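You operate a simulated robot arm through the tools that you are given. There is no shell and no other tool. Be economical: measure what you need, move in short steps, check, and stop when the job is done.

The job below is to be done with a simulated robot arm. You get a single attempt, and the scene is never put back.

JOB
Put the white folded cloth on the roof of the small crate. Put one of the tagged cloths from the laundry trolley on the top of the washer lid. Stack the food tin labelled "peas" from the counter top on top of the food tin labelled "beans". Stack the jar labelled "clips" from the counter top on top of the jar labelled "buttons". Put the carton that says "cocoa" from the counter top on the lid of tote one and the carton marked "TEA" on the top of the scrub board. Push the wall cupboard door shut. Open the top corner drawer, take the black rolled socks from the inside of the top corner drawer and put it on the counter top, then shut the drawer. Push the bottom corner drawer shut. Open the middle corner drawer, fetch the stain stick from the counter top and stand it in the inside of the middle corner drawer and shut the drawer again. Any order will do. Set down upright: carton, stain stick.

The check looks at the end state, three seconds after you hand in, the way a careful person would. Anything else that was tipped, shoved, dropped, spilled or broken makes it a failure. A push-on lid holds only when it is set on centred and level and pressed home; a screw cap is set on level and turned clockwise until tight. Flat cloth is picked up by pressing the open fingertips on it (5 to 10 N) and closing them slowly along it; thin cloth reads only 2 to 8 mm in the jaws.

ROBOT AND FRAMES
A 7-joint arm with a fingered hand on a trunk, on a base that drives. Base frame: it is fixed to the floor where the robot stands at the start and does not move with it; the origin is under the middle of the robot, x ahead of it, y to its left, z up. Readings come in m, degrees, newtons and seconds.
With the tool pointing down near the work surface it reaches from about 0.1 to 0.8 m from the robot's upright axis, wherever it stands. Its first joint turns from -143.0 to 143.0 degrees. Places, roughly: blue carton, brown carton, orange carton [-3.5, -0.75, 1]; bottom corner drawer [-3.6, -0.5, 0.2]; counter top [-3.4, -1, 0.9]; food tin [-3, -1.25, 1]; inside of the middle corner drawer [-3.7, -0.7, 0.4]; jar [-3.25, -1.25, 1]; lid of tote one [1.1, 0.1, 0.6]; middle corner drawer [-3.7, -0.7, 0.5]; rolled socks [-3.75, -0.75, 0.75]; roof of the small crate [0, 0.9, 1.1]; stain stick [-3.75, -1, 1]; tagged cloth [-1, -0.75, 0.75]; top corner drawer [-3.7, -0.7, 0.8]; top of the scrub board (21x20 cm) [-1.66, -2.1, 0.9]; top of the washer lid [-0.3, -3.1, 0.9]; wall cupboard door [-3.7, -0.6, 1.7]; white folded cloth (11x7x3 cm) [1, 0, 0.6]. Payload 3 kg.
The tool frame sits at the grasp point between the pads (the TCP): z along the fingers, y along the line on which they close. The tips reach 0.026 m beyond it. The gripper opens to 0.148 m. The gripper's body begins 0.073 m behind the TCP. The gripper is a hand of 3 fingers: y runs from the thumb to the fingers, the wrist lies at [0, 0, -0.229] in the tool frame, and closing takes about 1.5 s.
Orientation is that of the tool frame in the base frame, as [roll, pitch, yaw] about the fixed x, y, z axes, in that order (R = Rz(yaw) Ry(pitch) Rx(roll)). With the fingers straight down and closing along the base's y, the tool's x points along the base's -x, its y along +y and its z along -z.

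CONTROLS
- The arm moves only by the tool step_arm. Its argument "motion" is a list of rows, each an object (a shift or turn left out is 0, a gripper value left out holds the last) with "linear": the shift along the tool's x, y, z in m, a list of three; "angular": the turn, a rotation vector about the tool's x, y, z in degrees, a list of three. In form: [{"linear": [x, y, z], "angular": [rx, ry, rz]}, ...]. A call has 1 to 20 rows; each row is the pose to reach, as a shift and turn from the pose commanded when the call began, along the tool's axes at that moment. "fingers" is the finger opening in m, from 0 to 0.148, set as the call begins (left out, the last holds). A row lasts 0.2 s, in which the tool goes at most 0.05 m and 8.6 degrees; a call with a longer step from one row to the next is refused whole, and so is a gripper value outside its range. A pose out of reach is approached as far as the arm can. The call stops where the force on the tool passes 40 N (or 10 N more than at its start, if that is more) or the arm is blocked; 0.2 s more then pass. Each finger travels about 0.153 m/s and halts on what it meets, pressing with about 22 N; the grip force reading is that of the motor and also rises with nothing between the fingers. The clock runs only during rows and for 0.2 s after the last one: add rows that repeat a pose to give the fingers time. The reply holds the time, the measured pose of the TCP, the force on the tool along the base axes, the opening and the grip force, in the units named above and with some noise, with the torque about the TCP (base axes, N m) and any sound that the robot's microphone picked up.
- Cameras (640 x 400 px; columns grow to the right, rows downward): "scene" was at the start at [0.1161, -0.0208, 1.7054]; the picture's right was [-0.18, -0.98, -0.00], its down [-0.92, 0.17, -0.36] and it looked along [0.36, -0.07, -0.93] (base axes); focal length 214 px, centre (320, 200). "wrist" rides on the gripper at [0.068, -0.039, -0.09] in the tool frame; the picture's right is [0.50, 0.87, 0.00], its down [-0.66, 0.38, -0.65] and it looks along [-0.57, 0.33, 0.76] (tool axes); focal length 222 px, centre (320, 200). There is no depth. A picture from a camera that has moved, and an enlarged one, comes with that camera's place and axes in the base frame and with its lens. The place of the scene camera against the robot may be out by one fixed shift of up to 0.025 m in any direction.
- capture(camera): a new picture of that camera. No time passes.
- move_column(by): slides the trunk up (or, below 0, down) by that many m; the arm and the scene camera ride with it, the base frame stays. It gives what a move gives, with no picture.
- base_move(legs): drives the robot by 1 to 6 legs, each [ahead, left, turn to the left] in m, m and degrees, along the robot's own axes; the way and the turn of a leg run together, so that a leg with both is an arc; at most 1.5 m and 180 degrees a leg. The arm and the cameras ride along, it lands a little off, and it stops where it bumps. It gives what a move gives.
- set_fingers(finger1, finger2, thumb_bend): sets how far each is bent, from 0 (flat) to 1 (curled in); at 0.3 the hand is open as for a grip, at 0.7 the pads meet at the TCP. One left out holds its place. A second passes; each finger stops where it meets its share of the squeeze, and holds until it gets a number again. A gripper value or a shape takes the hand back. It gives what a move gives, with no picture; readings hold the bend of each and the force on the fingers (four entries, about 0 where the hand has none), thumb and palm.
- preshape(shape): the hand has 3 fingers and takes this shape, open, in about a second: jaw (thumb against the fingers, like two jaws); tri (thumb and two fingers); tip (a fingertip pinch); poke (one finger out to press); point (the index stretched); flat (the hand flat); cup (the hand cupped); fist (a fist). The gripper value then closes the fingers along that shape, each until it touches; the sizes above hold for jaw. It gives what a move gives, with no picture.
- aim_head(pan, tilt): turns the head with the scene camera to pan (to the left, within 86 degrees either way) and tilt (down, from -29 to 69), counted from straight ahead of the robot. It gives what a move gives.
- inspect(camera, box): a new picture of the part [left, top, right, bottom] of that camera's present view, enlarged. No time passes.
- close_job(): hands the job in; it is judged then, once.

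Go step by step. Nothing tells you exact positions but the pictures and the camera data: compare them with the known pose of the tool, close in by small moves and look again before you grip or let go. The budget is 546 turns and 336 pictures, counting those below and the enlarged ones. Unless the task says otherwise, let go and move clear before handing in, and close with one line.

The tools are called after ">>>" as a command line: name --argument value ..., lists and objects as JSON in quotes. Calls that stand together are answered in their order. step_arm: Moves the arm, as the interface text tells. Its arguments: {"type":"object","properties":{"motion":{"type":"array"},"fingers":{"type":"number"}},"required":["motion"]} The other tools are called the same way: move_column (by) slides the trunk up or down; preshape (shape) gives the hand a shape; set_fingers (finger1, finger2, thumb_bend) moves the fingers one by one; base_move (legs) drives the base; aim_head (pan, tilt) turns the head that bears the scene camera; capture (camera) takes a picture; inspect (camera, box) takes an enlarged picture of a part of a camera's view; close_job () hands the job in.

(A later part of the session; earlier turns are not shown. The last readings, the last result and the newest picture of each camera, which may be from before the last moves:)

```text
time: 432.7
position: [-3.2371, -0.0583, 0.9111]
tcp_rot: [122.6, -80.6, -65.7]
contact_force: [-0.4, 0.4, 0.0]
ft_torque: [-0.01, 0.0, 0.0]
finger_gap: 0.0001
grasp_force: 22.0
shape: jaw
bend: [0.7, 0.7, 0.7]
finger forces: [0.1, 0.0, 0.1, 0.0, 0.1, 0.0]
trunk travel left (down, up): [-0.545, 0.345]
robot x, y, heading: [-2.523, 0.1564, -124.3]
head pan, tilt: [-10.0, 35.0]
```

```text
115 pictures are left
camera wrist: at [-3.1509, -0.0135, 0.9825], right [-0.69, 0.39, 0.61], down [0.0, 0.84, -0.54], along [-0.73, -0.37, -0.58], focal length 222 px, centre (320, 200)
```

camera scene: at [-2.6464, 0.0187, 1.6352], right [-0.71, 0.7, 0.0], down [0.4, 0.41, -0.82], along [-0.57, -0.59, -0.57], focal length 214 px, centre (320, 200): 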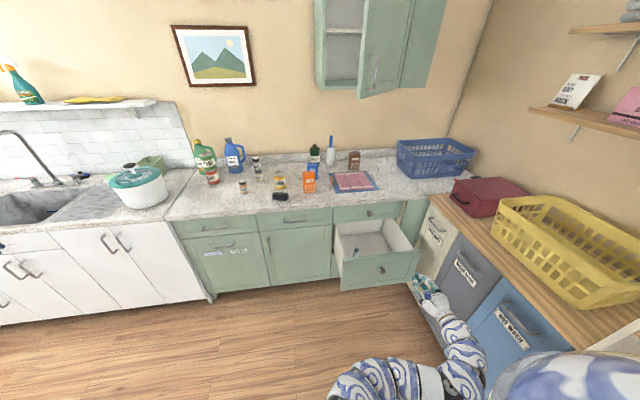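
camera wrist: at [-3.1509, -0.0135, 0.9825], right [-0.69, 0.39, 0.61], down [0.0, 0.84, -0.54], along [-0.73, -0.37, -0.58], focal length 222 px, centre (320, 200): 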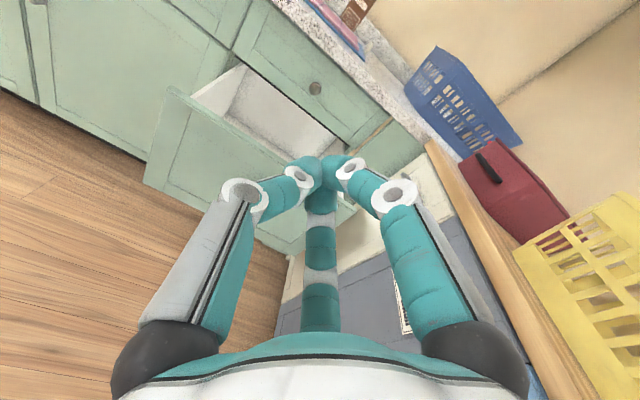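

I'll turn the base to square up with the drawers, lower the column and align with the drawer's middle.

>>> base_move --legs '[[-0.05, 0.16, -6.5]]'

>>> move_column --by -0.31

>>> capture --camera "wrist"

>>> inspect --camera "scene" --box '[280, 120, 480, 300]'

```text
time: 434.2
position: [-3.1002, -0.0321, 0.9124]
tcp_rot: [122.5, -80.5, -72.2]
contact_force: [-0.3, -0.3, -0.9]
ft_torque: [0.02, 0.0, -0.02]
finger_gap: 0.0002
grasp_force: 21.7
shape: jaw
bend: [0.7, 0.7, 0.7]
finger forces: [0.0, 0.1, 0.1, 0.1, 0.0, 0.0]
trunk travel left (down, up): [-0.545, 0.345]
robot x, y, heading: [-2.3611, 0.0985, -130.9]
head pan, tilt: [-10.0, 35.0]
```

```text
time: 437.2
position: [-3.0994, -0.0314, 0.6012]
tcp_rot: [122.4, -80.5, -72.2]
contact_force: [-0.5, -0.4, -0.4]
ft_torque: [0.02, 0.04, 0.02]
finger_gap: 0.0
grasp_force: 22.0
shape: jaw
bend: [0.7, 0.7, 0.7]
finger forces: [0.0, 0.0, 0.0, 0.1, 0.0, 0.0]
trunk travel left (down, up): [-0.235, 0.655]
robot x, y, heading: [-2.3621, 0.099, -130.9]
head pan, tilt: [-10.0, 35.0]
```

```text
114 pictures are left
camera wrist: at [-3.0084, 0.0005, 0.6726], right [-0.64, 0.47, 0.61], down [0.1, 0.84, -0.54], along [-0.76, -0.28, -0.58], focal length 222 px, centre (320, 200)
```

wrist: 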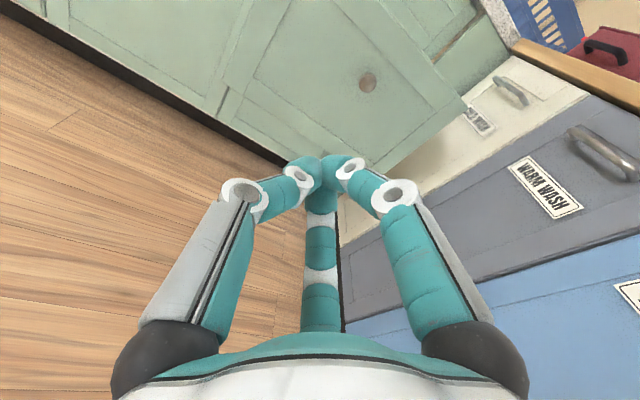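

```text
2.22 times, centred on (380, 210) of scene
camera zoom: at [-2.5025, -0.0278, 1.3253], right [-0.63, 0.78, 0.0], down [0.45, 0.36, -0.82], along [-0.64, -0.52, -0.57], focal length 477 px, centre (187, 178)
```

zoom: 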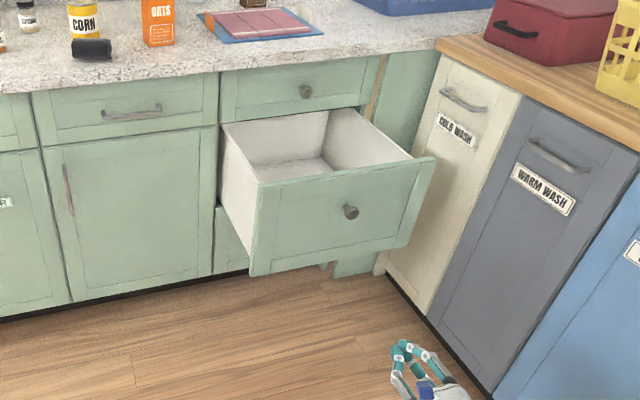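

Aligned. Driving forward to touch the drawer front, then pushing in short gentle legs.

>>> base_move --legs '[[0.33, 0, 0]]'

>>> inspect --camera "scene" --box '[280, 120, 480, 300]'

```text
time: 439.4
position: [-3.3124, -0.2843, 0.6022]
tcp_rot: [122.5, -80.5, -71.9]
contact_force: [0.2, 0.4, -0.1]
ft_torque: [0.03, 0.01, 0.01]
finger_gap: 0.0
grasp_force: 22.4
shape: jaw
bend: [0.7, 0.7, 0.7]
finger forces: [0.0, 0.0, 0.0, 0.0, 0.1, 0.0]
trunk travel left (down, up): [-0.235, 0.655]
robot x, y, heading: [-2.5737, -0.1499, -130.5]
head pan, tilt: [-10.0, 35.0]
```

```text
2.22 times, centred on (380, 210) of scene
camera zoom: at [-2.7148, -0.275, 1.3253], right [-0.63, 0.77, 0.0], down [0.44, 0.36, -0.82], along [-0.63, -0.52, -0.57], focal length 477 px, centre (187, 178)
```

zoom: 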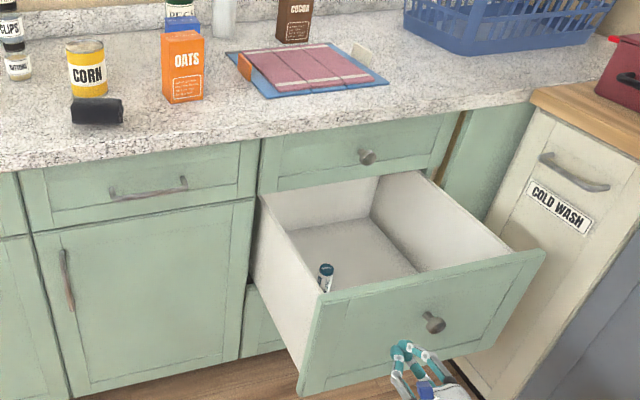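

The stick is standing. Pushing gently in 3 cm legs.

>>> base_move --legs '[[0.03, 0, 0], [0.03, 0, 0], [0.03, 0, 0], [0.03, 0, 0]]'

>>> inspect --camera "scene" --box '[280, 120, 480, 300]'

```text
time: 441.6
position: [-3.391, -0.3747, 0.6021]
tcp_rot: [122.5, -80.6, -71.9]
contact_force: [-0.5, 0.1, 0.9]
ft_torque: [-0.01, 0.01, 0.0]
finger_gap: 0.0001
grasp_force: 21.8
shape: jaw
bend: [0.7, 0.7, 0.7]
finger forces: [0.0, 0.1, 0.0, 0.0, 0.0, 0.0]
trunk travel left (down, up): [-0.235, 0.655]
robot x, y, heading: [-2.6499, -0.2349, -130.4]
head pan, tilt: [-10.0, 35.0]
```

```text
2.22 times, centred on (380, 210) of scene
camera zoom: at [-2.7935, -0.3664, 1.3253], right [-0.63, 0.77, 0.0], down [0.44, 0.36, -0.82], along [-0.63, -0.52, -0.57], focal length 477 px, centre (187, 178)
```

zoom: 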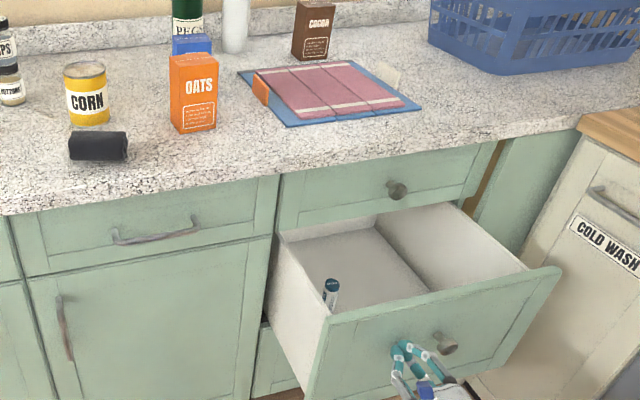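

>>> base_move --legs '[[0.03, 0, 0], [0.03, 0, 0], [0.03, 0, 0], [0.03, 0, 0]]'

>>> inspect --camera "scene" --box '[280, 140, 480, 340]'

```text
time: 443.7
position: [-3.4691, -0.4656, 0.6018]
tcp_rot: [122.5, -80.5, -71.9]
contact_force: [-0.2, 0.0, -0.3]
ft_torque: [0.02, -0.01, 0.02]
finger_gap: 0.0001
grasp_force: 22.0
shape: jaw
bend: [0.7, 0.7, 0.7]
finger forces: [0.1, 0.0, 0.0, 0.0, 0.1, 0.0]
trunk travel left (down, up): [-0.235, 0.655]
robot x, y, heading: [-2.7314, -0.329, -130.8]
head pan, tilt: [-10.0, 35.0]
```

```text
2.00 times, centred on (380, 240) of scene
camera zoom: at [-2.8716, -0.4572, 1.3253], right [-0.63, 0.77, 0.0], down [0.44, 0.36, -0.82], along [-0.63, -0.52, -0.57], focal length 429 px, centre (200, 120)
```

zoom: 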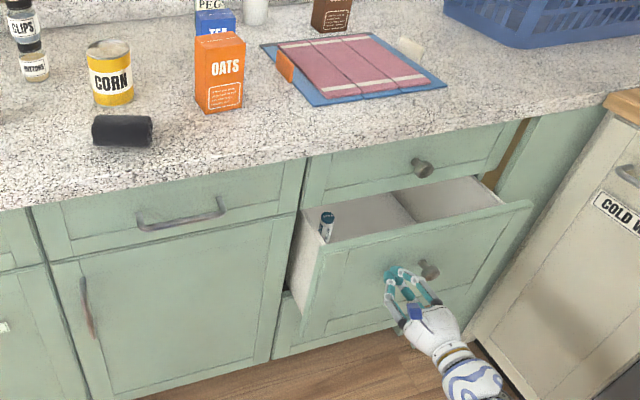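

The stick stays upright as the drawer closes. Continuing.

>>> base_move --legs '[[0.03, 0, 0], [0.03, 0, 0], [0.025, 0, 0], [0.015, 0, 0]]'

>>> inspect --camera "scene" --box '[280, 140, 480, 340]'

```text
time: 445.7
position: [-3.5339, -0.541, 0.6022]
tcp_rot: [122.6, -80.5, -72.0]
contact_force: [-0.2, -0.2, 1.2]
ft_torque: [0.01, -0.03, -0.01]
finger_gap: 0.0
grasp_force: 22.3
shape: jaw
bend: [0.7, 0.7, 0.7]
finger forces: [0.0, 0.0, 0.0, 0.0, 0.0, 0.0]
trunk travel left (down, up): [-0.235, 0.655]
robot x, y, heading: [-2.8004, -0.4066, -130.4]
head pan, tilt: [-10.0, 35.0]
```

```text
2.00 times, centred on (380, 240) of scene
camera zoom: at [-2.9377, -0.5338, 1.3253], right [-0.63, 0.77, 0.0], down [0.44, 0.36, -0.82], along [-0.63, -0.52, -0.57], focal length 429 px, centre (200, 120)
```

zoom: 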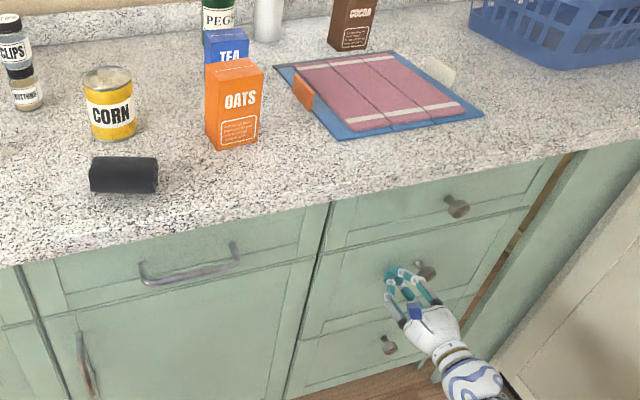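

Nearly shut; a final small push to seat it.

>>> base_move --legs '[[0.015, 0, 0]]'

>>> inspect --camera "scene" --box '[300, 180, 480, 340]'

```text
time: 446.5
position: [-3.5399, -0.5422, 0.6012]
tcp_rot: [122.9, -80.4, -72.8]
contact_force: [5.7, 5.9, 2.8]
ft_torque: [-0.07, 0.03, 0.04]
finger_gap: 0.0
grasp_force: 22.1
shape: jaw
bend: [0.7, 0.7, 0.7]
finger forces: [0.1, 0.0, 0.1, 0.0, 0.0, 0.0]
trunk travel left (down, up): [-0.235, 0.655]
robot x, y, heading: [-2.8055, -0.4115, -130.7]
head pan, tilt: [-10.0, 35.0]
stopped in leg 1: the force on the tool passed its limit at 78 N (the readings are from after the stop); the commanded pose is now the measured one
```

```text
2.50 times, centred on (390, 260) of scene
camera zoom: at [-2.9424, -0.5391, 1.3253], right [-0.63, 0.78, 0.0], down [0.44, 0.36, -0.82], along [-0.64, -0.52, -0.57], focal length 536 px, centre (145, 50)
```

zoom: 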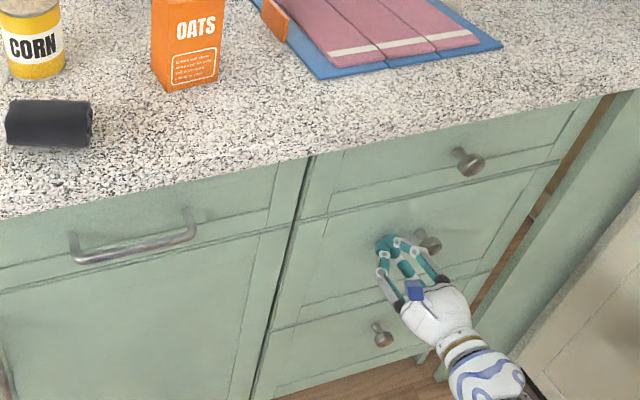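

All three drawers are shut. Back to the cupboard door: back off and raise the hand beside it.

>>> base_move --legs '[[-0.4, 0, 0], [0, -0.14, 0]]'

>>> move_column --by 0.4

>>> move_column --by 0.2

>>> step_arm --motion '[{"linear": [0.04, 0, 0]}, {"linear": [0.08, 0, 0]}, {"linear": [0.12, 0, 0]}, {"linear": [0.16, 0, 0]}, {"linear": [0.2, 0, 0]}, {"linear": [0.24, 0, 0]}, {"linear": [0.28, 0, 0]}, {"linear": [0.32, 0, 0]}, {"linear": [0.35, 0, 0]}]'

>>> aim_head --pan -10 --tilt 25

>>> capture --camera "scene"

>>> capture --camera "wrist"

```text
time: 449.9
position: [-3.3823, -0.1554, 0.602]
tcp_rot: [123.0, -80.5, -72.9]
contact_force: [-0.1, -0.3, 0.4]
ft_torque: [0.0, -0.02, 0.02]
finger_gap: 0.0
grasp_force: 22.3
shape: jaw
bend: [0.7, 0.7, 0.7]
finger forces: [0.0, 0.0, 0.1, 0.0, 0.0, 0.1]
trunk travel left (down, up): [-0.235, 0.655]
robot x, y, heading: [-2.6471, -0.0262, -130.9]
head pan, tilt: [-10.0, 35.0]
```

```text
time: 453.7
position: [-3.3817, -0.1543, 1.001]
tcp_rot: [123.0, -80.3, -72.9]
contact_force: [0.8, -0.6, 0.7]
ft_torque: [0.0, 0.01, 0.0]
finger_gap: 0.0
grasp_force: 22.2
shape: jaw
bend: [0.7, 0.7, 0.7]
finger forces: [0.1, 0.1, 0.0, 0.1, 0.0, 0.0]
trunk travel left (down, up): [-0.635, 0.255]
robot x, y, heading: [-2.6401, -0.0248, -131.1]
head pan, tilt: [-10.0, 35.0]
```

```text
time: 455.9
position: [-3.3823, -0.155, 1.2022]
tcp_rot: [123.0, -80.4, -72.9]
contact_force: [0.1, -0.3, 0.1]
ft_torque: [0.01, -0.01, -0.01]
finger_gap: 0.0001
grasp_force: 22.3
shape: jaw
bend: [0.7, 0.7, 0.7]
finger forces: [0.1, 0.0, 0.0, 0.0, 0.0, 0.1]
trunk travel left (down, up): [-0.835, 0.055]
robot x, y, heading: [-2.6416, -0.0232, -131.1]
head pan, tilt: [-10.0, 35.0]
```

```text
time: 457.9
position: [-3.4503, -0.2049, 1.5464]
tcp_rot: [123.5, -80.5, -73.3]
contact_force: [-0.6, 0.0, 0.0]
ft_torque: [-0.03, -0.06, -0.02]
finger_gap: 0.0
grasp_force: 22.0
shape: jaw
bend: [0.7, 0.7, 0.7]
finger forces: [0.1, 0.1, 0.0, 0.1, 0.0, 0.0]
out of reach, approached as far as the arm can: row 4, 5, 6, 7, 8, 9
trunk travel left (down, up): [-0.835, 0.055]
robot x, y, heading: [-2.6446, -0.0258, -131.0]
head pan, tilt: [-10.0, 35.0]
```

```text
time: 458.6
position: [-3.4482, -0.2045, 1.547]
tcp_rot: [123.1, -80.5, -72.8]
contact_force: [0.5, 0.8, -0.5]
ft_torque: [-0.01, 0.01, 0.0]
finger_gap: 0.0
grasp_force: 21.6
shape: jaw
bend: [0.7, 0.7, 0.7]
finger forces: [0.1, 0.0, 0.0, 0.0, 0.0, 0.0]
trunk travel left (down, up): [-0.835, 0.055]
robot x, y, heading: [-2.6489, -0.0262, -130.9]
head pan, tilt: [-10.0, 25.0]
```

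```text
107 pictures are left
camera scene: at [-2.7887, -0.154, 1.941], right [-0.63, 0.78, 0.0], down [0.33, 0.27, -0.91], along [-0.7, -0.57, -0.42], focal length 214 px, centre (320, 200)
```

scene: 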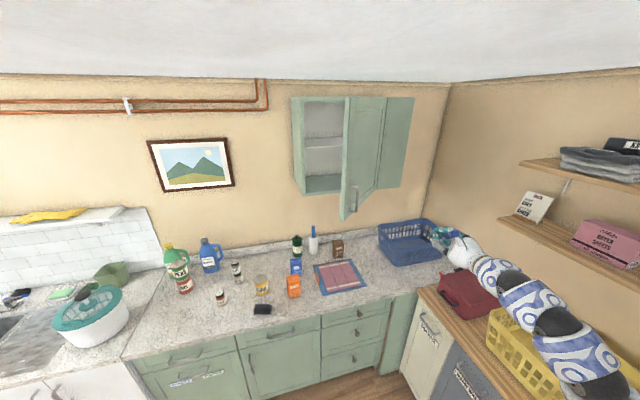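

```text
106 pictures are left
camera wrist: at [-3.3573, -0.1727, 1.6166], right [-0.64, 0.47, 0.61], down [0.1, 0.84, -0.53], along [-0.76, -0.28, -0.58], focal length 222 px, centre (320, 200)
```

wrist: 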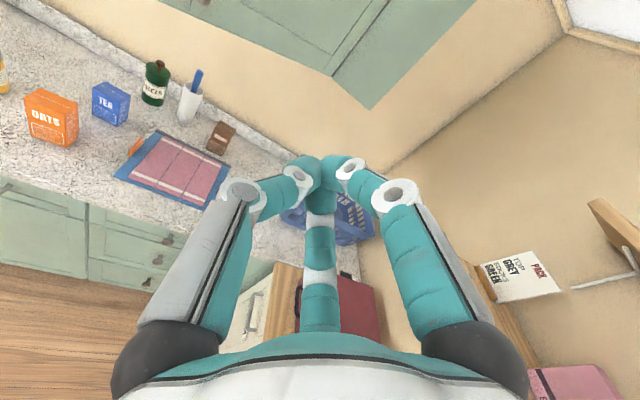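

The same pose as before, to the right of the door. Sweeping it shut with the base again.

>>> base_move --legs '[[0.24, 0.09, 0], [0.07, 0.08, 0]]'

>>> capture --camera "wrist"

>>> base_move --legs '[[0.09, 0.07, 0], [0.06, 0.03, 0]]'

>>> capture --camera "scene"

```text
time: 461.3
position: [-3.5257, -0.5575, 1.5461]
tcp_rot: [123.0, -80.4, -73.1]
contact_force: [-0.2, -0.4, -0.4]
ft_torque: [-0.01, -0.02, 0.02]
finger_gap: 0.0
grasp_force: 22.0
shape: jaw
bend: [0.7, 0.7, 0.7]
finger forces: [0.1, 0.1, 0.1, 0.0, 0.0, 0.1]
trunk travel left (down, up): [-0.835, 0.055]
robot x, y, heading: [-2.7257, -0.3768, -131.1]
head pan, tilt: [-10.0, 25.0]
```

```text
105 pictures are left
camera wrist: at [-3.4355, -0.5246, 1.6168], right [-0.64, 0.46, 0.61], down [0.1, 0.84, -0.53], along [-0.76, -0.28, -0.58], focal length 222 px, centre (320, 200)
```

wrist: 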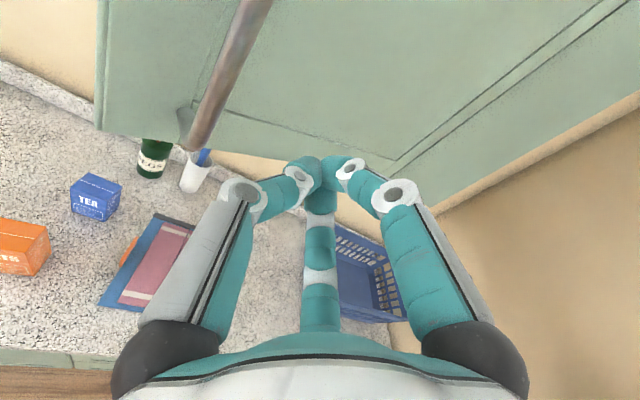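

```text
time: 463.1
position: [-3.5511, -0.7353, 1.5447]
tcp_rot: [123.2, -80.5, -73.0]
contact_force: [0.2, 0.2, 0.6]
ft_torque: [-0.03, 0.02, -0.01]
finger_gap: 0.0003
grasp_force: 21.6
shape: jaw
bend: [0.7, 0.7, 0.7]
finger forces: [0.0, 0.0, 0.1, 0.0, 0.1, 0.0]
trunk travel left (down, up): [-0.835, 0.055]
robot x, y, heading: [-2.7467, -0.5546, -131.2]
head pan, tilt: [-10.0, 25.0]
```

```text
104 pictures are left
camera scene: at [-2.8918, -0.6853, 1.9409], right [-0.63, 0.78, 0.0], down [0.33, 0.27, -0.91], along [-0.7, -0.57, -0.42], focal length 214 px, centre (320, 200)
```

scene: 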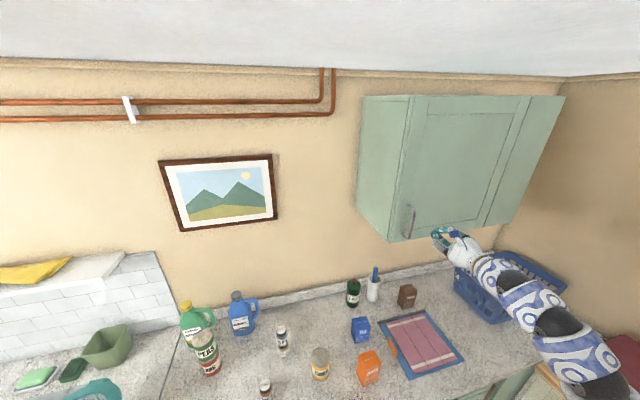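

>>> base_move --legs '[[0.07, 0.0, 0]]'

>>> base_move --legs '[[0.04, 0.0, 0]]'

>>> inspect --camera "scene" --box '[320, 60, 600, 280]'

```text
time: 464.1
position: [-3.5983, -0.7902, 1.5458]
tcp_rot: [123.4, -80.4, -73.2]
contact_force: [0.6, -0.5, -0.2]
ft_torque: [0.02, 0.0, -0.03]
finger_gap: 0.0001
grasp_force: 21.7
shape: jaw
bend: [0.7, 0.7, 0.7]
finger forces: [0.0, 0.1, 0.0, 0.0, 0.0, 0.1]
trunk travel left (down, up): [-0.835, 0.055]
robot x, y, heading: [-2.7926, -0.6075, -130.7]
head pan, tilt: [-10.0, 25.0]
```

```text
time: 465.0
position: [-3.6101, -0.8005, 1.5484]
tcp_rot: [122.1, -80.8, -72.3]
contact_force: [19.4, 15.8, 1.1]
ft_torque: [-0.12, 0.0, 0.24]
finger_gap: 0.0001
grasp_force: 22.0
shape: jaw
bend: [0.7, 0.7, 0.7]
finger forces: [0.0, 0.0, 0.0, 0.1, 0.1, 0.0]
trunk travel left (down, up): [-0.835, 0.055]
robot x, y, heading: [-2.8106, -0.6251, -131.0]
head pan, tilt: [-10.0, 25.0]
stopped in leg 1: the force on the tool passed its limit at 146 N (the readings are from after the stop); the commanded pose is now the measured one
```

```text
1.82 times, centred on (460, 170) of scene
camera zoom: at [-2.9499, -0.7524, 1.9416], right [-0.63, 0.78, 0.0], down [0.33, 0.26, -0.91], along [-0.71, -0.57, -0.42], focal length 390 px, centre (66, 254)
```

zoom: 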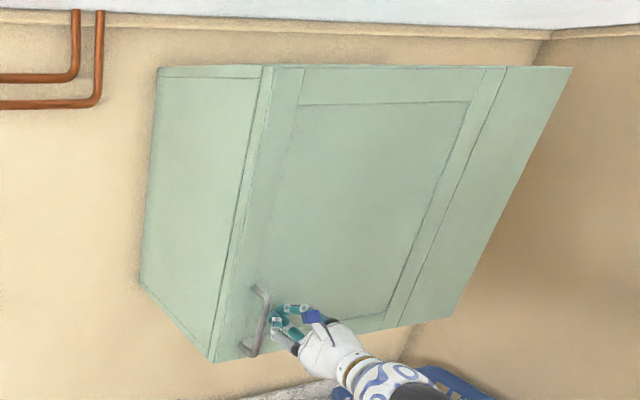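

The door is shut again. Now back straight out, and reconfigure the hand downward for the cartons.

>>> base_move --legs '[[-0.45, 0, 0]]'

>>> step_arm --motion '[{"linear": [-0.04, 0, 0], "angular": [0, 0, 0]}, {"linear": [-0.08, 0, 0], "angular": [0, -7, 0]}, {"linear": [-0.12, 0, 0], "angular": [0, -14, 0]}, {"linear": [-0.16, 0, 0], "angular": [0, -21, 0]}, {"linear": [-0.2, 0, 0], "angular": [0, -28, 0]}, {"linear": [-0.24, 0, 0], "angular": [0, -35, 0]}, {"linear": [-0.28, 0, 0], "angular": [0, -42, 0]}, {"linear": [-0.32, 0, 0], "angular": [0, -49, 0]}, {"linear": [-0.34, 0, 0], "angular": [0, -57, 0]}, {"linear": [-0.34, 0, 0], "angular": [0, -65, 0]}]' --fingers 0.148

>>> aim_head --pan -5 --tilt 35

>>> capture --camera "scene"

>>> capture --camera "wrist"

```text
time: 467.7
position: [-3.3231, -0.4664, 1.546]
tcp_rot: [123.0, -80.6, -73.4]
contact_force: [-0.4, -0.1, 0.5]
ft_torque: [0.04, -0.03, -0.03]
finger_gap: 0.0001
grasp_force: 21.8
shape: jaw
bend: [0.7, 0.7, 0.7]
finger forces: [0.0, 0.1, 0.1, 0.1, 0.1, 0.0]
trunk travel left (down, up): [-0.835, 0.055]
robot x, y, heading: [-2.5209, -0.2989, -131.3]
head pan, tilt: [-10.0, 25.0]
```

```text
time: 469.9
position: [-3.3417, -0.4138, 1.2083]
tcp_rot: [171.7, -19.4, -127.2]
contact_force: [0.6, 0.4, 0.4]
ft_torque: [0.05, -0.03, -0.01]
finger_gap: 0.148
grasp_force: 0.0
shape: jaw
bend: [0.3, 0.3, 0.3]
finger forces: [0.0, 0.1, 0.0, 0.1, 0.0, 0.0]
trunk travel left (down, up): [-0.835, 0.055]
robot x, y, heading: [-2.5193, -0.2977, -131.4]
head pan, tilt: [-10.0, 25.0]
```

```text
time: 470.6
position: [-3.3405, -0.415, 1.2088]
tcp_rot: [171.5, -19.7, -127.0]
contact_force: [-0.2, 0.3, -0.3]
ft_torque: [0.0, 0.0, 0.05]
finger_gap: 0.1482
grasp_force: 0.0
shape: jaw
bend: [0.3, 0.3, 0.3]
finger forces: [0.0, 0.1, 0.0, 0.1, 0.1, 0.0]
trunk travel left (down, up): [-0.835, 0.055]
robot x, y, heading: [-2.5199, -0.2935, -131.5]
head pan, tilt: [-5.0, 35.0]
```

```text
102 pictures are left
camera scene: at [-2.656, -0.4272, 1.9253], right [-0.69, 0.72, 0.0], down [0.41, 0.4, -0.82], along [-0.59, -0.57, -0.57], focal length 214 px, centre (320, 200)
```

scene: 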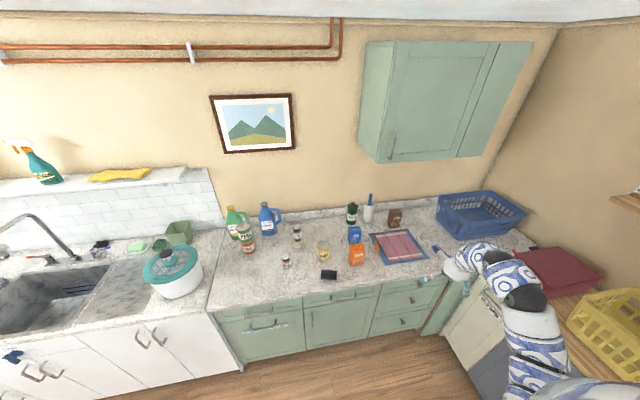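

```text
101 pictures are left
camera wrist: at [-3.3208, -0.4757, 1.3121], right [-0.94, 0.17, 0.29], down [0.29, 0.85, 0.44], along [-0.17, 0.5, -0.85], focal length 222 px, centre (320, 200)
```

wrist: 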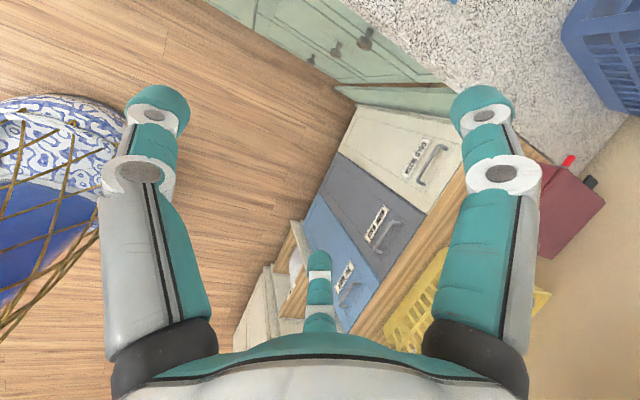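

Only the two cartons remain. I'll level the hand, yaw it so the thumb faces me, and swing it in front.

>>> step_arm --motion '[{"linear": [0, -0.045, 0], "angular": [2, -4, 0]}, {"linear": [0, -0.09, 0], "angular": [4, -8, 0]}, {"linear": [0, -0.135, 0], "angular": [6, -12, 0]}, {"linear": [0, -0.18, 0], "angular": [8.5, -17, 0]}, {"linear": [0, -0.225, 0], "angular": [8.5, -17, 0]}, {"linear": [0, -0.27, 0], "angular": [8.5, -17, 0]}, {"linear": [0, -0.315, 0], "angular": [8.5, -17, 0]}, {"linear": [0, -0.36, 0], "angular": [8.5, -17, 0]}, {"linear": [0, -0.4, 0], "angular": [8.5, -17, 0]}]'

>>> step_arm --motion '[{"angular": [0, 0, -8]}, {"angular": [0, 0, -16]}, {"angular": [0, 0, -24]}, {"angular": [0, 0, -32]}, {"angular": [0, 0, -40]}, {"angular": [0, 0, -48]}, {"angular": [0, 0, -56]}, {"angular": [0, 0, -64]}, {"angular": [0, 0, -72]}, {"angular": [0, 0, -80]}, {"angular": [0, 0, -86]}]'

>>> base_move --legs '[[0.4, -0.05, 0]]'

>>> capture --camera "wrist"

```text
time: 472.6
position: [-3.0333, -0.6672, 1.1515]
tcp_rot: [-179.4, -2.8, -128.3]
contact_force: [0.2, -0.5, 0.3]
ft_torque: [0.01, -0.01, 0.01]
finger_gap: 0.1479
grasp_force: 0.0
shape: jaw
bend: [0.3, 0.3, 0.3]
finger forces: [0.0, 0.0, 0.0, 0.0, 0.0, 0.0]
out of reach, approached as far as the arm can: row 4, 5, 6, 7
trunk travel left (down, up): [-0.835, 0.055]
robot x, y, heading: [-2.5202, -0.2964, -131.3]
head pan, tilt: [-5.0, 35.0]
```

```text
time: 475.0
position: [-3.035, -0.6688, 1.1545]
tcp_rot: [177.1, -0.9, -42.2]
contact_force: [0.7, 0.3, 0.2]
ft_torque: [-0.01, 0.02, -0.01]
finger_gap: 0.1478
grasp_force: 0.0
shape: jaw
bend: [0.3, 0.3, 0.3]
finger forces: [0.0, 0.0, 0.0, 0.0, 0.0, 0.0]
trunk travel left (down, up): [-0.835, 0.055]
robot x, y, heading: [-2.5205, -0.2928, -131.3]
head pan, tilt: [-5.0, 35.0]
```

```text
time: 477.5
position: [-3.3353, -0.9413, 1.1546]
tcp_rot: [177.1, -1.0, -41.9]
contact_force: [-0.3, 0.7, 0.0]
ft_torque: [0.01, 0.0, -0.04]
finger_gap: 0.1478
grasp_force: 0.0
shape: jaw
bend: [0.3, 0.3, 0.3]
finger forces: [0.1, 0.1, 0.0, 0.0, 0.1, 0.1]
trunk travel left (down, up): [-0.835, 0.055]
robot x, y, heading: [-2.8213, -0.566, -131.3]
head pan, tilt: [-5.0, 35.0]
```

```text
100 pictures are left
camera wrist: at [-3.2562, -0.9535, 1.2448], right [-0.21, -0.98, 0.05], down [-0.73, 0.19, 0.66], along [-0.66, 0.1, -0.75], focal length 222 px, centre (320, 200)
```

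wrist: 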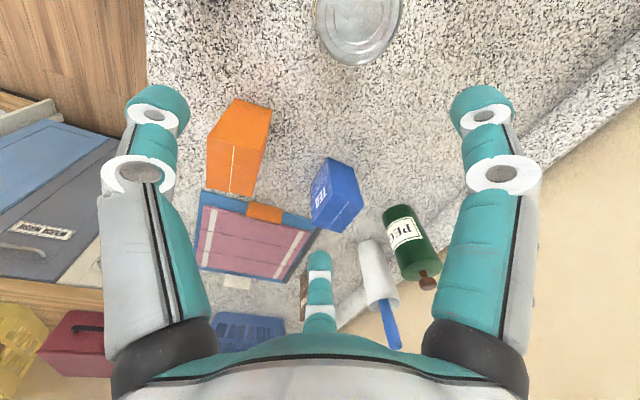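

>>> inspect --camera "wrist" --box '[180, 80, 460, 310]'

```text
1.74 times, centred on (320, 195) of wrist
camera zoom: at [-3.2562, -0.9535, 1.2448], right [-0.21, -0.98, 0.05], down [-0.73, 0.19, 0.66], along [-0.66, 0.1, -0.75], focal length 386 px, centre (320, 209)
```

zoom: 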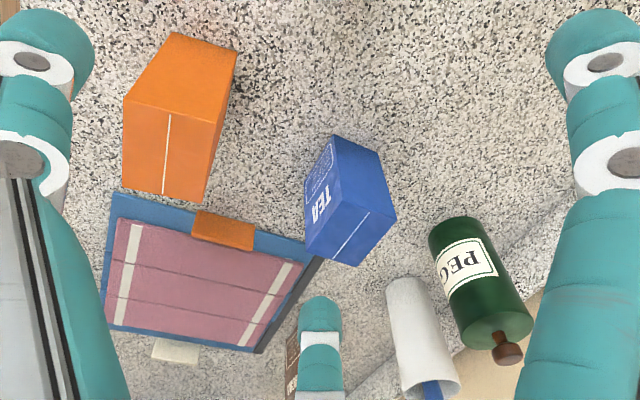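

TEA's top is at (-3.510,-0.9415,1.0), 6.8×4.8 cm, aligned with the counter. I'll turn the hand so the fingers pinch its broad faces, and move above it.

>>> base_move --legs '[[0.05, 0, 0]]'

>>> step_arm --motion '[{"linear": [-0.015, 0.007, 0], "angular": [0, 0, 8.2]}, {"linear": [-0.03, 0.014, 0], "angular": [0, 0, 16.4]}, {"linear": [-0.045, 0.021, 0], "angular": [0, 0, 24.6]}, {"linear": [-0.06, 0.028, 0], "angular": [0, 0, 32.8]}, {"linear": [-0.075, 0.035, 0], "angular": [0, 0, 41]}, {"linear": [-0.09, 0.042, 0], "angular": [0, 0, 49.2]}, {"linear": [-0.105, 0.05, 0], "angular": [0, 0, 57.4]}, {"linear": [-0.12, 0.058, 0], "angular": [0, 0, 65.6]}, {"linear": [-0.131, 0.067, 0], "angular": [0, 0, 73.8]}, {"linear": [-0.131, 0.067, 0], "angular": [0, 0, 82]}, {"linear": [-0.131, 0.067, 0.03], "angular": [0, 0, 89]}, {"linear": [-0.131, 0.067, 0.06], "angular": [0, 0, 89]}]' --fingers 0.12

>>> capture --camera "wrist"

```text
time: 478.4
position: [-3.369, -0.9782, 1.1526]
tcp_rot: [177.2, -1.1, -41.9]
contact_force: [0.1, -0.2, 0.0]
ft_torque: [0.02, -0.04, 0.03]
finger_gap: 0.1478
grasp_force: 0.1
shape: jaw
bend: [0.3, 0.3, 0.3]
finger forces: [0.0, 0.0, 0.0, 0.0, 0.1, 0.0]
trunk travel left (down, up): [-0.835, 0.055]
robot x, y, heading: [-2.8527, -0.603, -131.0]
head pan, tilt: [-5.0, 35.0]
```

```text
time: 481.0
position: [-3.5109, -0.942, 1.096]
tcp_rot: [-179.1, -3.0, -130.9]
contact_force: [0.1, 0.0, -0.1]
ft_torque: [0.01, 0.01, 0.03]
finger_gap: 0.1204
grasp_force: 0.0
shape: jaw
bend: [0.25, 0.25, 0.46]
finger forces: [0.0, 0.0, 0.0, 0.1, 0.0, 0.1]
trunk travel left (down, up): [-0.835, 0.055]
robot x, y, heading: [-2.8564, -0.602, -131.0]
head pan, tilt: [-5.0, 35.0]
```

```text
98 pictures are left
camera wrist: at [-3.5228, -1.0152, 1.1906], right [-0.98, 0.19, 0.01], down [0.16, 0.77, 0.61], along [0.11, 0.6, -0.79], focal length 222 px, centre (320, 200)
```

wrist: 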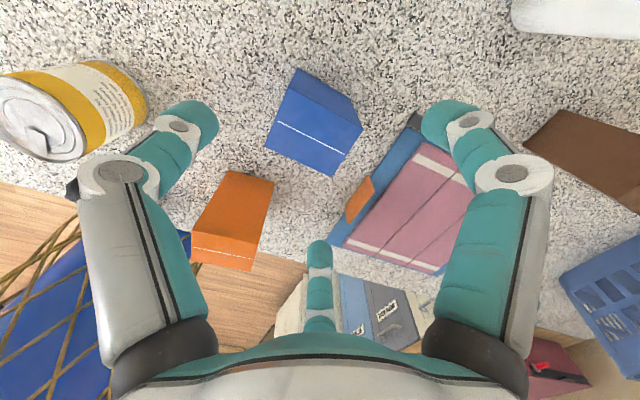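

Aligned within a cm. Descending and gripping.

>>> step_arm --motion '[{"linear": [0, -0.002, 0.04]}, {"linear": [0, -0.003, 0.08]}, {"linear": [0, -0.003, 0.12]}, {"linear": [0, -0.003, 0.145]}, {"linear": [0, -0.003, 0.145]}]'

>>> step_arm --motion '[{"linear": [0, 0, 0]}, {"linear": [0, 0, 0]}, {"linear": [0, 0, 0]}, {"linear": [0, 0, 0]}, {"linear": [0, 0, 0]}, {"linear": [0, 0, 0]}]' --fingers 0.03

>>> capture --camera "wrist"

```text
time: 482.2
position: [-3.5119, -0.9517, 0.9513]
tcp_rot: [-179.1, -3.0, -131.0]
contact_force: [1.2, 0.0, 1.0]
ft_torque: [0.04, 0.02, 0.02]
finger_gap: 0.1202
grasp_force: 0.0
shape: jaw
bend: [0.25, 0.25, 0.46]
finger forces: [0.0, 1.3, 0.0, 0.0, 0.1, 0.0]
trunk travel left (down, up): [-0.835, 0.055]
robot x, y, heading: [-2.8481, -0.6012, -130.8]
head pan, tilt: [-5.0, 35.0]
```

```text
time: 483.6
position: [-3.5105, -0.953, 0.952]
tcp_rot: [-179.1, -3.0, -130.9]
contact_force: [-0.2, 0.7, -0.5]
ft_torque: [-0.01, -0.01, 0.0]
finger_gap: 0.0569
grasp_force: 21.7
shape: jaw
bend: [0.77, 0.77, 0.7]
finger forces: [16.0, 19.6, 0.0, 0.0, 18.8, 0.1]
trunk travel left (down, up): [-0.835, 0.055]
robot x, y, heading: [-2.8486, -0.6032, -131.0]
head pan, tilt: [-5.0, 35.0]
```

```text
97 pictures are left
camera wrist: at [-3.5242, -1.0251, 1.0474], right [-0.98, 0.19, 0.01], down [0.16, 0.77, 0.61], along [0.11, 0.6, -0.79], focal length 222 px, centre (320, 200)
```

wrist: 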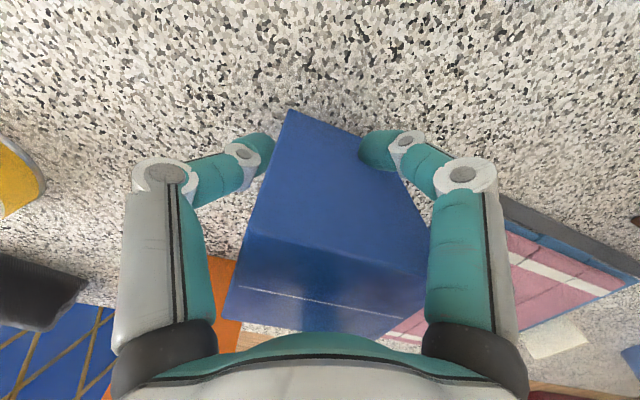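

TEA is gripped. I'll lift it, back off, turn left so the hand leads along the corridor, and drive to the scrub board.

>>> step_arm --motion '[{"linear": [0, 0, -0.04]}, {"linear": [0, 0, -0.08]}, {"linear": [0, 0, -0.12]}, {"linear": [0, 0, -0.16]}, {"linear": [0, 0, -0.2]}, {"linear": [0, 0, -0.23]}]'

>>> base_move --legs '[[-0.35, 0, 0], [0, 0, 117]]'

>>> move_column --by -0.2

>>> base_move --legs '[[0.81, -0.39, 0], [0.81, -0.39, 0]]'

```text
time: 485.0
position: [-3.5071, -0.9439, 1.1553]
tcp_rot: [-178.8, -3.4, -130.9]
contact_force: [1.1, -0.3, -1.8]
ft_torque: [-0.01, 0.0, 0.0]
finger_gap: 0.0563
grasp_force: 22.1
shape: jaw
bend: [0.77, 0.77, 0.7]
finger forces: [16.2, 19.6, 0.0, 0.0, 18.6, 0.0]
out of reach, approached as far as the arm can: row 6
trunk travel left (down, up): [-0.835, 0.055]
robot x, y, heading: [-2.856, -0.602, -131.0]
head pan, tilt: [-5.0, 35.0]
```

```text
time: 492.2
position: [-2.0218, -0.7638, 1.1551]
tcp_rot: [-179.0, -3.4, -13.5]
contact_force: [0.4, 0.8, -1.6]
ft_torque: [0.04, 0.02, -0.02]
finger_gap: 0.0558
grasp_force: 21.7
shape: jaw
bend: [0.77, 0.77, 0.7]
finger forces: [16.1, 19.1, 0.0, 0.0, 18.2, 0.0]
trunk travel left (down, up): [-0.835, 0.055]
robot x, y, heading: [-2.6252, -0.3409, -13.9]
head pan, tilt: [-5.0, 35.0]
```

```text
time: 494.3
position: [-2.0219, -0.763, 0.9556]
tcp_rot: [-178.8, -3.4, -13.6]
contact_force: [0.3, -0.6, -2.1]
ft_torque: [0.0, 0.0, -0.02]
finger_gap: 0.0557
grasp_force: 21.9
shape: jaw
bend: [0.77, 0.77, 0.7]
finger forces: [16.1, 19.2, 0.0, 0.0, 18.2, 0.1]
trunk travel left (down, up): [-0.635, 0.255]
robot x, y, heading: [-2.6256, -0.337, -14.0]
head pan, tilt: [-5.0, 35.0]
```

```text
time: 503.4
position: [-0.6552, -1.951, 0.9561]
tcp_rot: [-178.9, -3.4, -15.3]
contact_force: [-0.3, 0.2, -2.0]
ft_torque: [0.0, -0.01, 0.01]
finger_gap: 0.0556
grasp_force: 21.9
shape: jaw
bend: [0.77, 0.77, 0.7]
finger forces: [16.3, 19.2, 0.1, 0.0, 18.1, 0.1]
trunk travel left (down, up): [-0.635, 0.255]
robot x, y, heading: [-1.2456, -1.5102, -15.3]
head pan, tilt: [-5.0, 35.0]
```

Arrived. Raise again and turn right so the carton comes over the scrub board.

>>> move_column --by 0.2

>>> base_move --legs '[[0, 0, -89]]'

>>> aim_head --pan -15 --tilt 45

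>>> capture --camera "scene"

>>> capture --camera "wrist"

```text
time: 505.6
position: [-0.6553, -1.9507, 1.1546]
tcp_rot: [-178.9, -3.4, -15.3]
contact_force: [-0.4, -0.1, -1.3]
ft_torque: [0.0, -0.03, -0.02]
finger_gap: 0.0557
grasp_force: 21.8
shape: jaw
bend: [0.77, 0.77, 0.7]
finger forces: [16.2, 19.1, 0.0, 0.0, 18.0, 0.0]
trunk travel left (down, up): [-0.835, 0.055]
robot x, y, heading: [-1.2483, -1.5137, -15.5]
head pan, tilt: [-5.0, 35.0]
```

```text
time: 509.8
position: [-1.6864, -2.1029, 1.1554]
tcp_rot: [-178.9, -3.4, -105.2]
contact_force: [-0.4, 0.3, -1.6]
ft_torque: [-0.03, -0.02, 0.01]
finger_gap: 0.0549
grasp_force: 21.7
shape: jaw
bend: [0.77, 0.77, 0.7]
finger forces: [16.0, 18.9, 0.0, 0.0, 17.8, 0.1]
trunk travel left (down, up): [-0.835, 0.055]
robot x, y, heading: [-1.2427, -1.5101, -105.0]
head pan, tilt: [-5.0, 35.0]
```

```text
time: 510.6
position: [-1.6872, -2.1029, 1.1556]
tcp_rot: [-178.9, -3.4, -105.1]
contact_force: [0.1, -0.2, -1.8]
ft_torque: [-0.01, -0.02, 0.02]
finger_gap: 0.0551
grasp_force: 22.0
shape: jaw
bend: [0.77, 0.77, 0.7]
finger forces: [16.1, 18.9, 0.0, 0.0, 17.9, 0.1]
trunk travel left (down, up): [-0.835, 0.055]
robot x, y, heading: [-1.2453, -1.5118, -105.1]
head pan, tilt: [-15.0, 45.0]
```

```text
96 pictures are left
camera scene: at [-1.3284, -1.6688, 1.9105], right [-0.86, 0.5, 0.0], down [0.36, 0.61, -0.71], along [-0.36, -0.61, -0.71], focal length 214 px, centre (320, 200)
```

scene: 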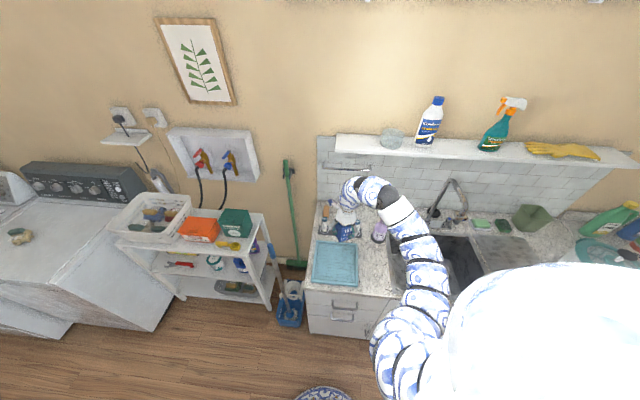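

```text
95 pictures are left
camera wrist: at [-1.6661, -2.1728, 1.2523], right [-0.97, -0.26, 0.01], down [-0.2, 0.77, 0.61], along [-0.17, 0.58, -0.8], focal length 222 px, centre (320, 200)
```

wrist: 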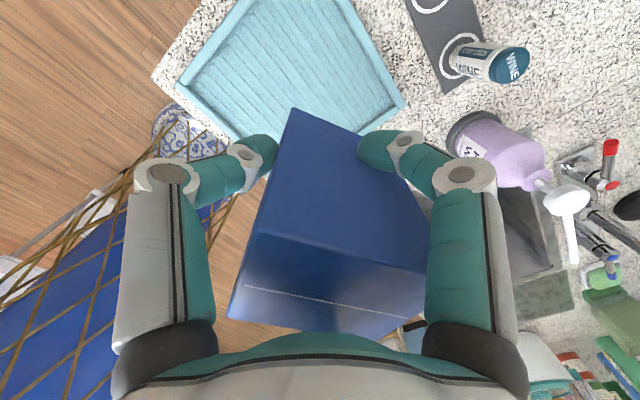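

The board's centre is about (-1.653,-2.10). Shift 3 cm and lower the carton onto it.

>>> step_arm --motion '[{"linear": [-0.008, -0.029, 0.0]}, {"linear": [-0.008, -0.029, 0.04]}, {"linear": [-0.008, -0.029, 0.08]}, {"linear": [-0.008, -0.029, 0.12]}, {"linear": [-0.008, -0.029, 0.145]}, {"linear": [-0.008, -0.029, 0.145]}]'

>>> step_arm --motion '[{"linear": [0, 0, 0.005]}, {"linear": [0, 0, 0.01]}, {"linear": [0, 0, 0.015]}, {"linear": [0, 0, 0.02]}, {"linear": [0, 0, 0.025]}, {"linear": [0, 0, 0.03]}, {"linear": [0, 0, 0.035]}]'

>>> capture --camera "wrist"

```text
time: 512.0
position: [-1.6568, -2.1114, 1.0102]
tcp_rot: [-178.9, -3.4, -105.1]
contact_force: [-0.6, -0.2, -1.4]
ft_torque: [-0.04, -0.04, -0.02]
finger_gap: 0.055
grasp_force: 22.0
shape: jaw
bend: [0.77, 0.77, 0.7]
finger forces: [16.2, 18.9, 0.1, 0.0, 17.9, 0.0]
trunk travel left (down, up): [-0.835, 0.055]
robot x, y, heading: [-1.2465, -1.5051, -105.4]
head pan, tilt: [-15.0, 45.0]
```

```text
time: 513.6
position: [-1.6554, -2.1143, 0.976]
tcp_rot: [-179.0, -3.4, -105.1]
contact_force: [0.0, 0.1, -1.9]
ft_torque: [0.0, 0.0, -0.01]
finger_gap: 0.0548
grasp_force: 21.4
shape: jaw
bend: [0.77, 0.77, 0.7]
finger forces: [16.1, 18.8, 0.1, 0.0, 17.7, 0.0]
trunk travel left (down, up): [-0.835, 0.055]
robot x, y, heading: [-1.2458, -1.5088, -105.0]
head pan, tilt: [-15.0, 45.0]
```

```text
94 pictures are left
camera wrist: at [-1.6354, -2.1845, 1.0718], right [-0.97, -0.26, 0.01], down [-0.2, 0.77, 0.61], along [-0.17, 0.58, -0.8], focal length 222 px, centre (320, 200)
```

wrist: 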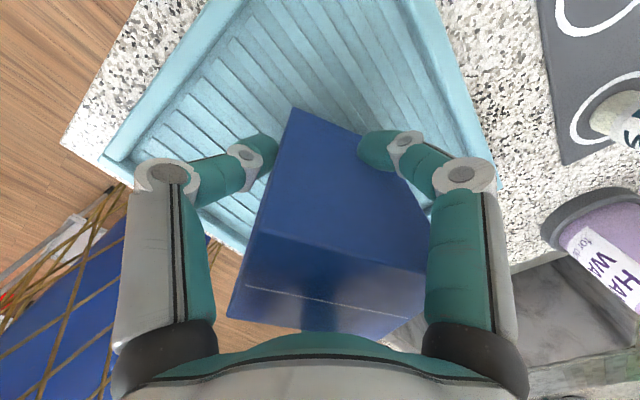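

>>> step_arm --motion '[{"linear": [0, 0, 0.004]}, {"linear": [0, 0, 0.008]}, {"linear": [0, 0, 0.012]}, {"linear": [0, 0, 0.016]}]'

```text
time: 514.6
position: [-1.6549, -2.1135, 0.9616]
tcp_rot: [-178.9, -3.3, -105.1]
contact_force: [0.0, -0.5, 2.2]
ft_torque: [0.11, 0.05, -0.03]
finger_gap: 0.0546
grasp_force: 22.0
shape: jaw
bend: [0.77, 0.77, 0.7]
finger forces: [16.8, 19.4, 0.0, 0.1, 18.5, 0.0]
trunk travel left (down, up): [-0.835, 0.055]
robot x, y, heading: [-1.2464, -1.5082, -105.3]
head pan, tilt: [-15.0, 45.0]
```

Light contact. 2 mm more, then open and rise.

>>> step_arm --motion '[{"linear": [0, 0, 0.002]}, {"linear": [0, 0, 0.002]}]'

>>> step_arm --motion '[{"linear": [0, 0, 0]}, {"linear": [0, 0, 0]}, {"linear": [0, 0, 0]}, {"linear": [0, 0, 0]}, {"linear": [0, 0, 0]}]' --fingers 0.12

>>> step_arm --motion '[{"linear": [0, 0, -0.04]}, {"linear": [0, 0, -0.08]}, {"linear": [0, 0, -0.12]}, {"linear": [0, 0, -0.16]}, {"linear": [0, 0, -0.19]}]'

>>> capture --camera "wrist"

```text
time: 515.2
position: [-1.6551, -2.1147, 0.9593]
tcp_rot: [-178.9, -3.5, -105.1]
contact_force: [-1.3, -1.4, 10.6]
ft_torque: [0.18, 0.06, -0.05]
finger_gap: 0.055
grasp_force: 22.0
shape: jaw
bend: [0.77, 0.77, 0.7]
finger forces: [18.4, 21.2, 0.0, 0.0, 19.0, 0.0]
trunk travel left (down, up): [-0.835, 0.055]
robot x, y, heading: [-1.2446, -1.5099, -105.3]
head pan, tilt: [-15.0, 45.0]
```

```text
time: 516.4
position: [-1.6556, -2.1148, 0.9599]
tcp_rot: [-178.8, -3.4, -105.1]
contact_force: [-0.9, -0.3, -0.6]
ft_torque: [0.0, 0.01, -0.03]
finger_gap: 0.1197
grasp_force: 0.1
shape: jaw
bend: [0.25, 0.25, 0.46]
finger forces: [0.0, 0.1, 0.0, 0.0, 0.1, 0.0]
trunk travel left (down, up): [-0.835, 0.055]
robot x, y, heading: [-1.2454, -1.5133, -105.1]
head pan, tilt: [-15.0, 45.0]
```

```text
time: 517.6
position: [-1.6565, -2.1015, 1.1513]
tcp_rot: [-178.9, -3.3, -105.2]
contact_force: [-0.5, 0.8, 0.1]
ft_torque: [0.01, 0.01, 0.02]
finger_gap: 0.1197
grasp_force: 0.0
shape: jaw
bend: [0.25, 0.25, 0.46]
finger forces: [0.0, 0.0, 0.0, 0.0, 0.0, 0.0]
trunk travel left (down, up): [-0.835, 0.055]
robot x, y, heading: [-1.242, -1.5129, -105.3]
head pan, tilt: [-15.0, 45.0]
```

```text
93 pictures are left
camera wrist: at [-1.6367, -2.1727, 1.247], right [-0.97, -0.26, 0.01], down [-0.2, 0.77, 0.61], along [-0.17, 0.58, -0.8], focal length 222 px, centre (320, 200)
```

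wrist: 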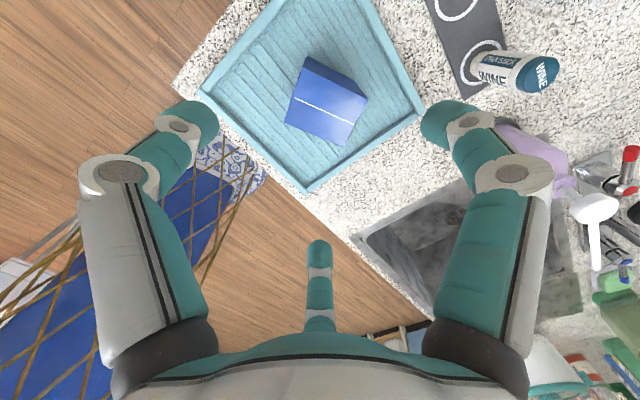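

TEA stands centred on the scrub board. Now back to the kitchen for the cocoa carton.

>>> base_move --legs '[[0, 0, -95]]'

>>> move_column --by -0.2

>>> base_move --legs '[[0.807, -0.228, 0], [0.807, -0.228, 0]]'

>>> move_column --by 0.2

>>> base_move --legs '[[0, 0, 89]]'

```text
time: 522.0
position: [-1.8052, -1.0558, 1.1502]
tcp_rot: [-179.0, -3.3, 160.4]
contact_force: [-0.1, -1.0, 0.3]
ft_torque: [-0.03, -0.01, 0.02]
finger_gap: 0.12
grasp_force: 0.1
shape: jaw
bend: [0.25, 0.25, 0.46]
finger forces: [0.0, 0.1, 0.0, 0.0, 0.0, 0.0]
trunk travel left (down, up): [-0.835, 0.055]
robot x, y, heading: [-1.2476, -1.5097, 160.6]
head pan, tilt: [-15.0, 45.0]
```

```text
time: 524.1
position: [-1.8052, -1.0559, 0.9497]
tcp_rot: [-178.9, -3.3, 160.4]
contact_force: [-0.7, 1.3, 0.1]
ft_torque: [0.0, 0.02, -0.01]
finger_gap: 0.12
grasp_force: 0.0
shape: jaw
bend: [0.25, 0.25, 0.46]
finger forces: [0.0, 0.0, 0.0, 0.0, 0.0, 0.1]
trunk travel left (down, up): [-0.635, 0.255]
robot x, y, heading: [-1.242, -1.5122, 160.2]
head pan, tilt: [-15.0, 45.0]
```

```text
time: 532.5
position: [-3.1484, -0.0999, 0.9497]
tcp_rot: [-179.0, -3.4, 160.7]
contact_force: [-0.5, -0.2, 0.2]
ft_torque: [0.0, 0.04, 0.0]
finger_gap: 0.12
grasp_force: 0.1
shape: jaw
bend: [0.25, 0.25, 0.46]
finger forces: [0.0, 0.1, 0.0, 0.0, 0.0, 0.1]
trunk travel left (down, up): [-0.635, 0.255]
robot x, y, heading: [-2.5905, -0.5536, 160.5]
head pan, tilt: [-15.0, 45.0]
```

```text
time: 534.7
position: [-3.1481, -0.0999, 1.151]
tcp_rot: [-179.0, -3.4, 160.6]
contact_force: [0.5, 0.4, -0.2]
ft_torque: [0.03, 0.02, 0.01]
finger_gap: 0.12
grasp_force: 0.0
shape: jaw
bend: [0.25, 0.25, 0.46]
finger forces: [0.0, 0.0, 0.0, 0.1, 0.0, 0.0]
trunk travel left (down, up): [-0.835, 0.055]
robot x, y, heading: [-2.5898, -0.5516, 160.4]
head pan, tilt: [-15.0, 45.0]
```

```text
time: 538.9
position: [-3.0393, -1.1143, 1.1496]
tcp_rot: [-178.8, -3.4, -109.3]
contact_force: [-0.2, 0.5, -0.4]
ft_torque: [0.06, -0.03, -0.01]
finger_gap: 0.1198
grasp_force: 0.1
shape: jaw
bend: [0.25, 0.25, 0.46]
finger forces: [0.1, 0.0, 0.0, 0.0, 0.0, 0.0]
trunk travel left (down, up): [-0.835, 0.055]
robot x, y, heading: [-2.5907, -0.5515, -109.0]
head pan, tilt: [-15.0, 45.0]
```

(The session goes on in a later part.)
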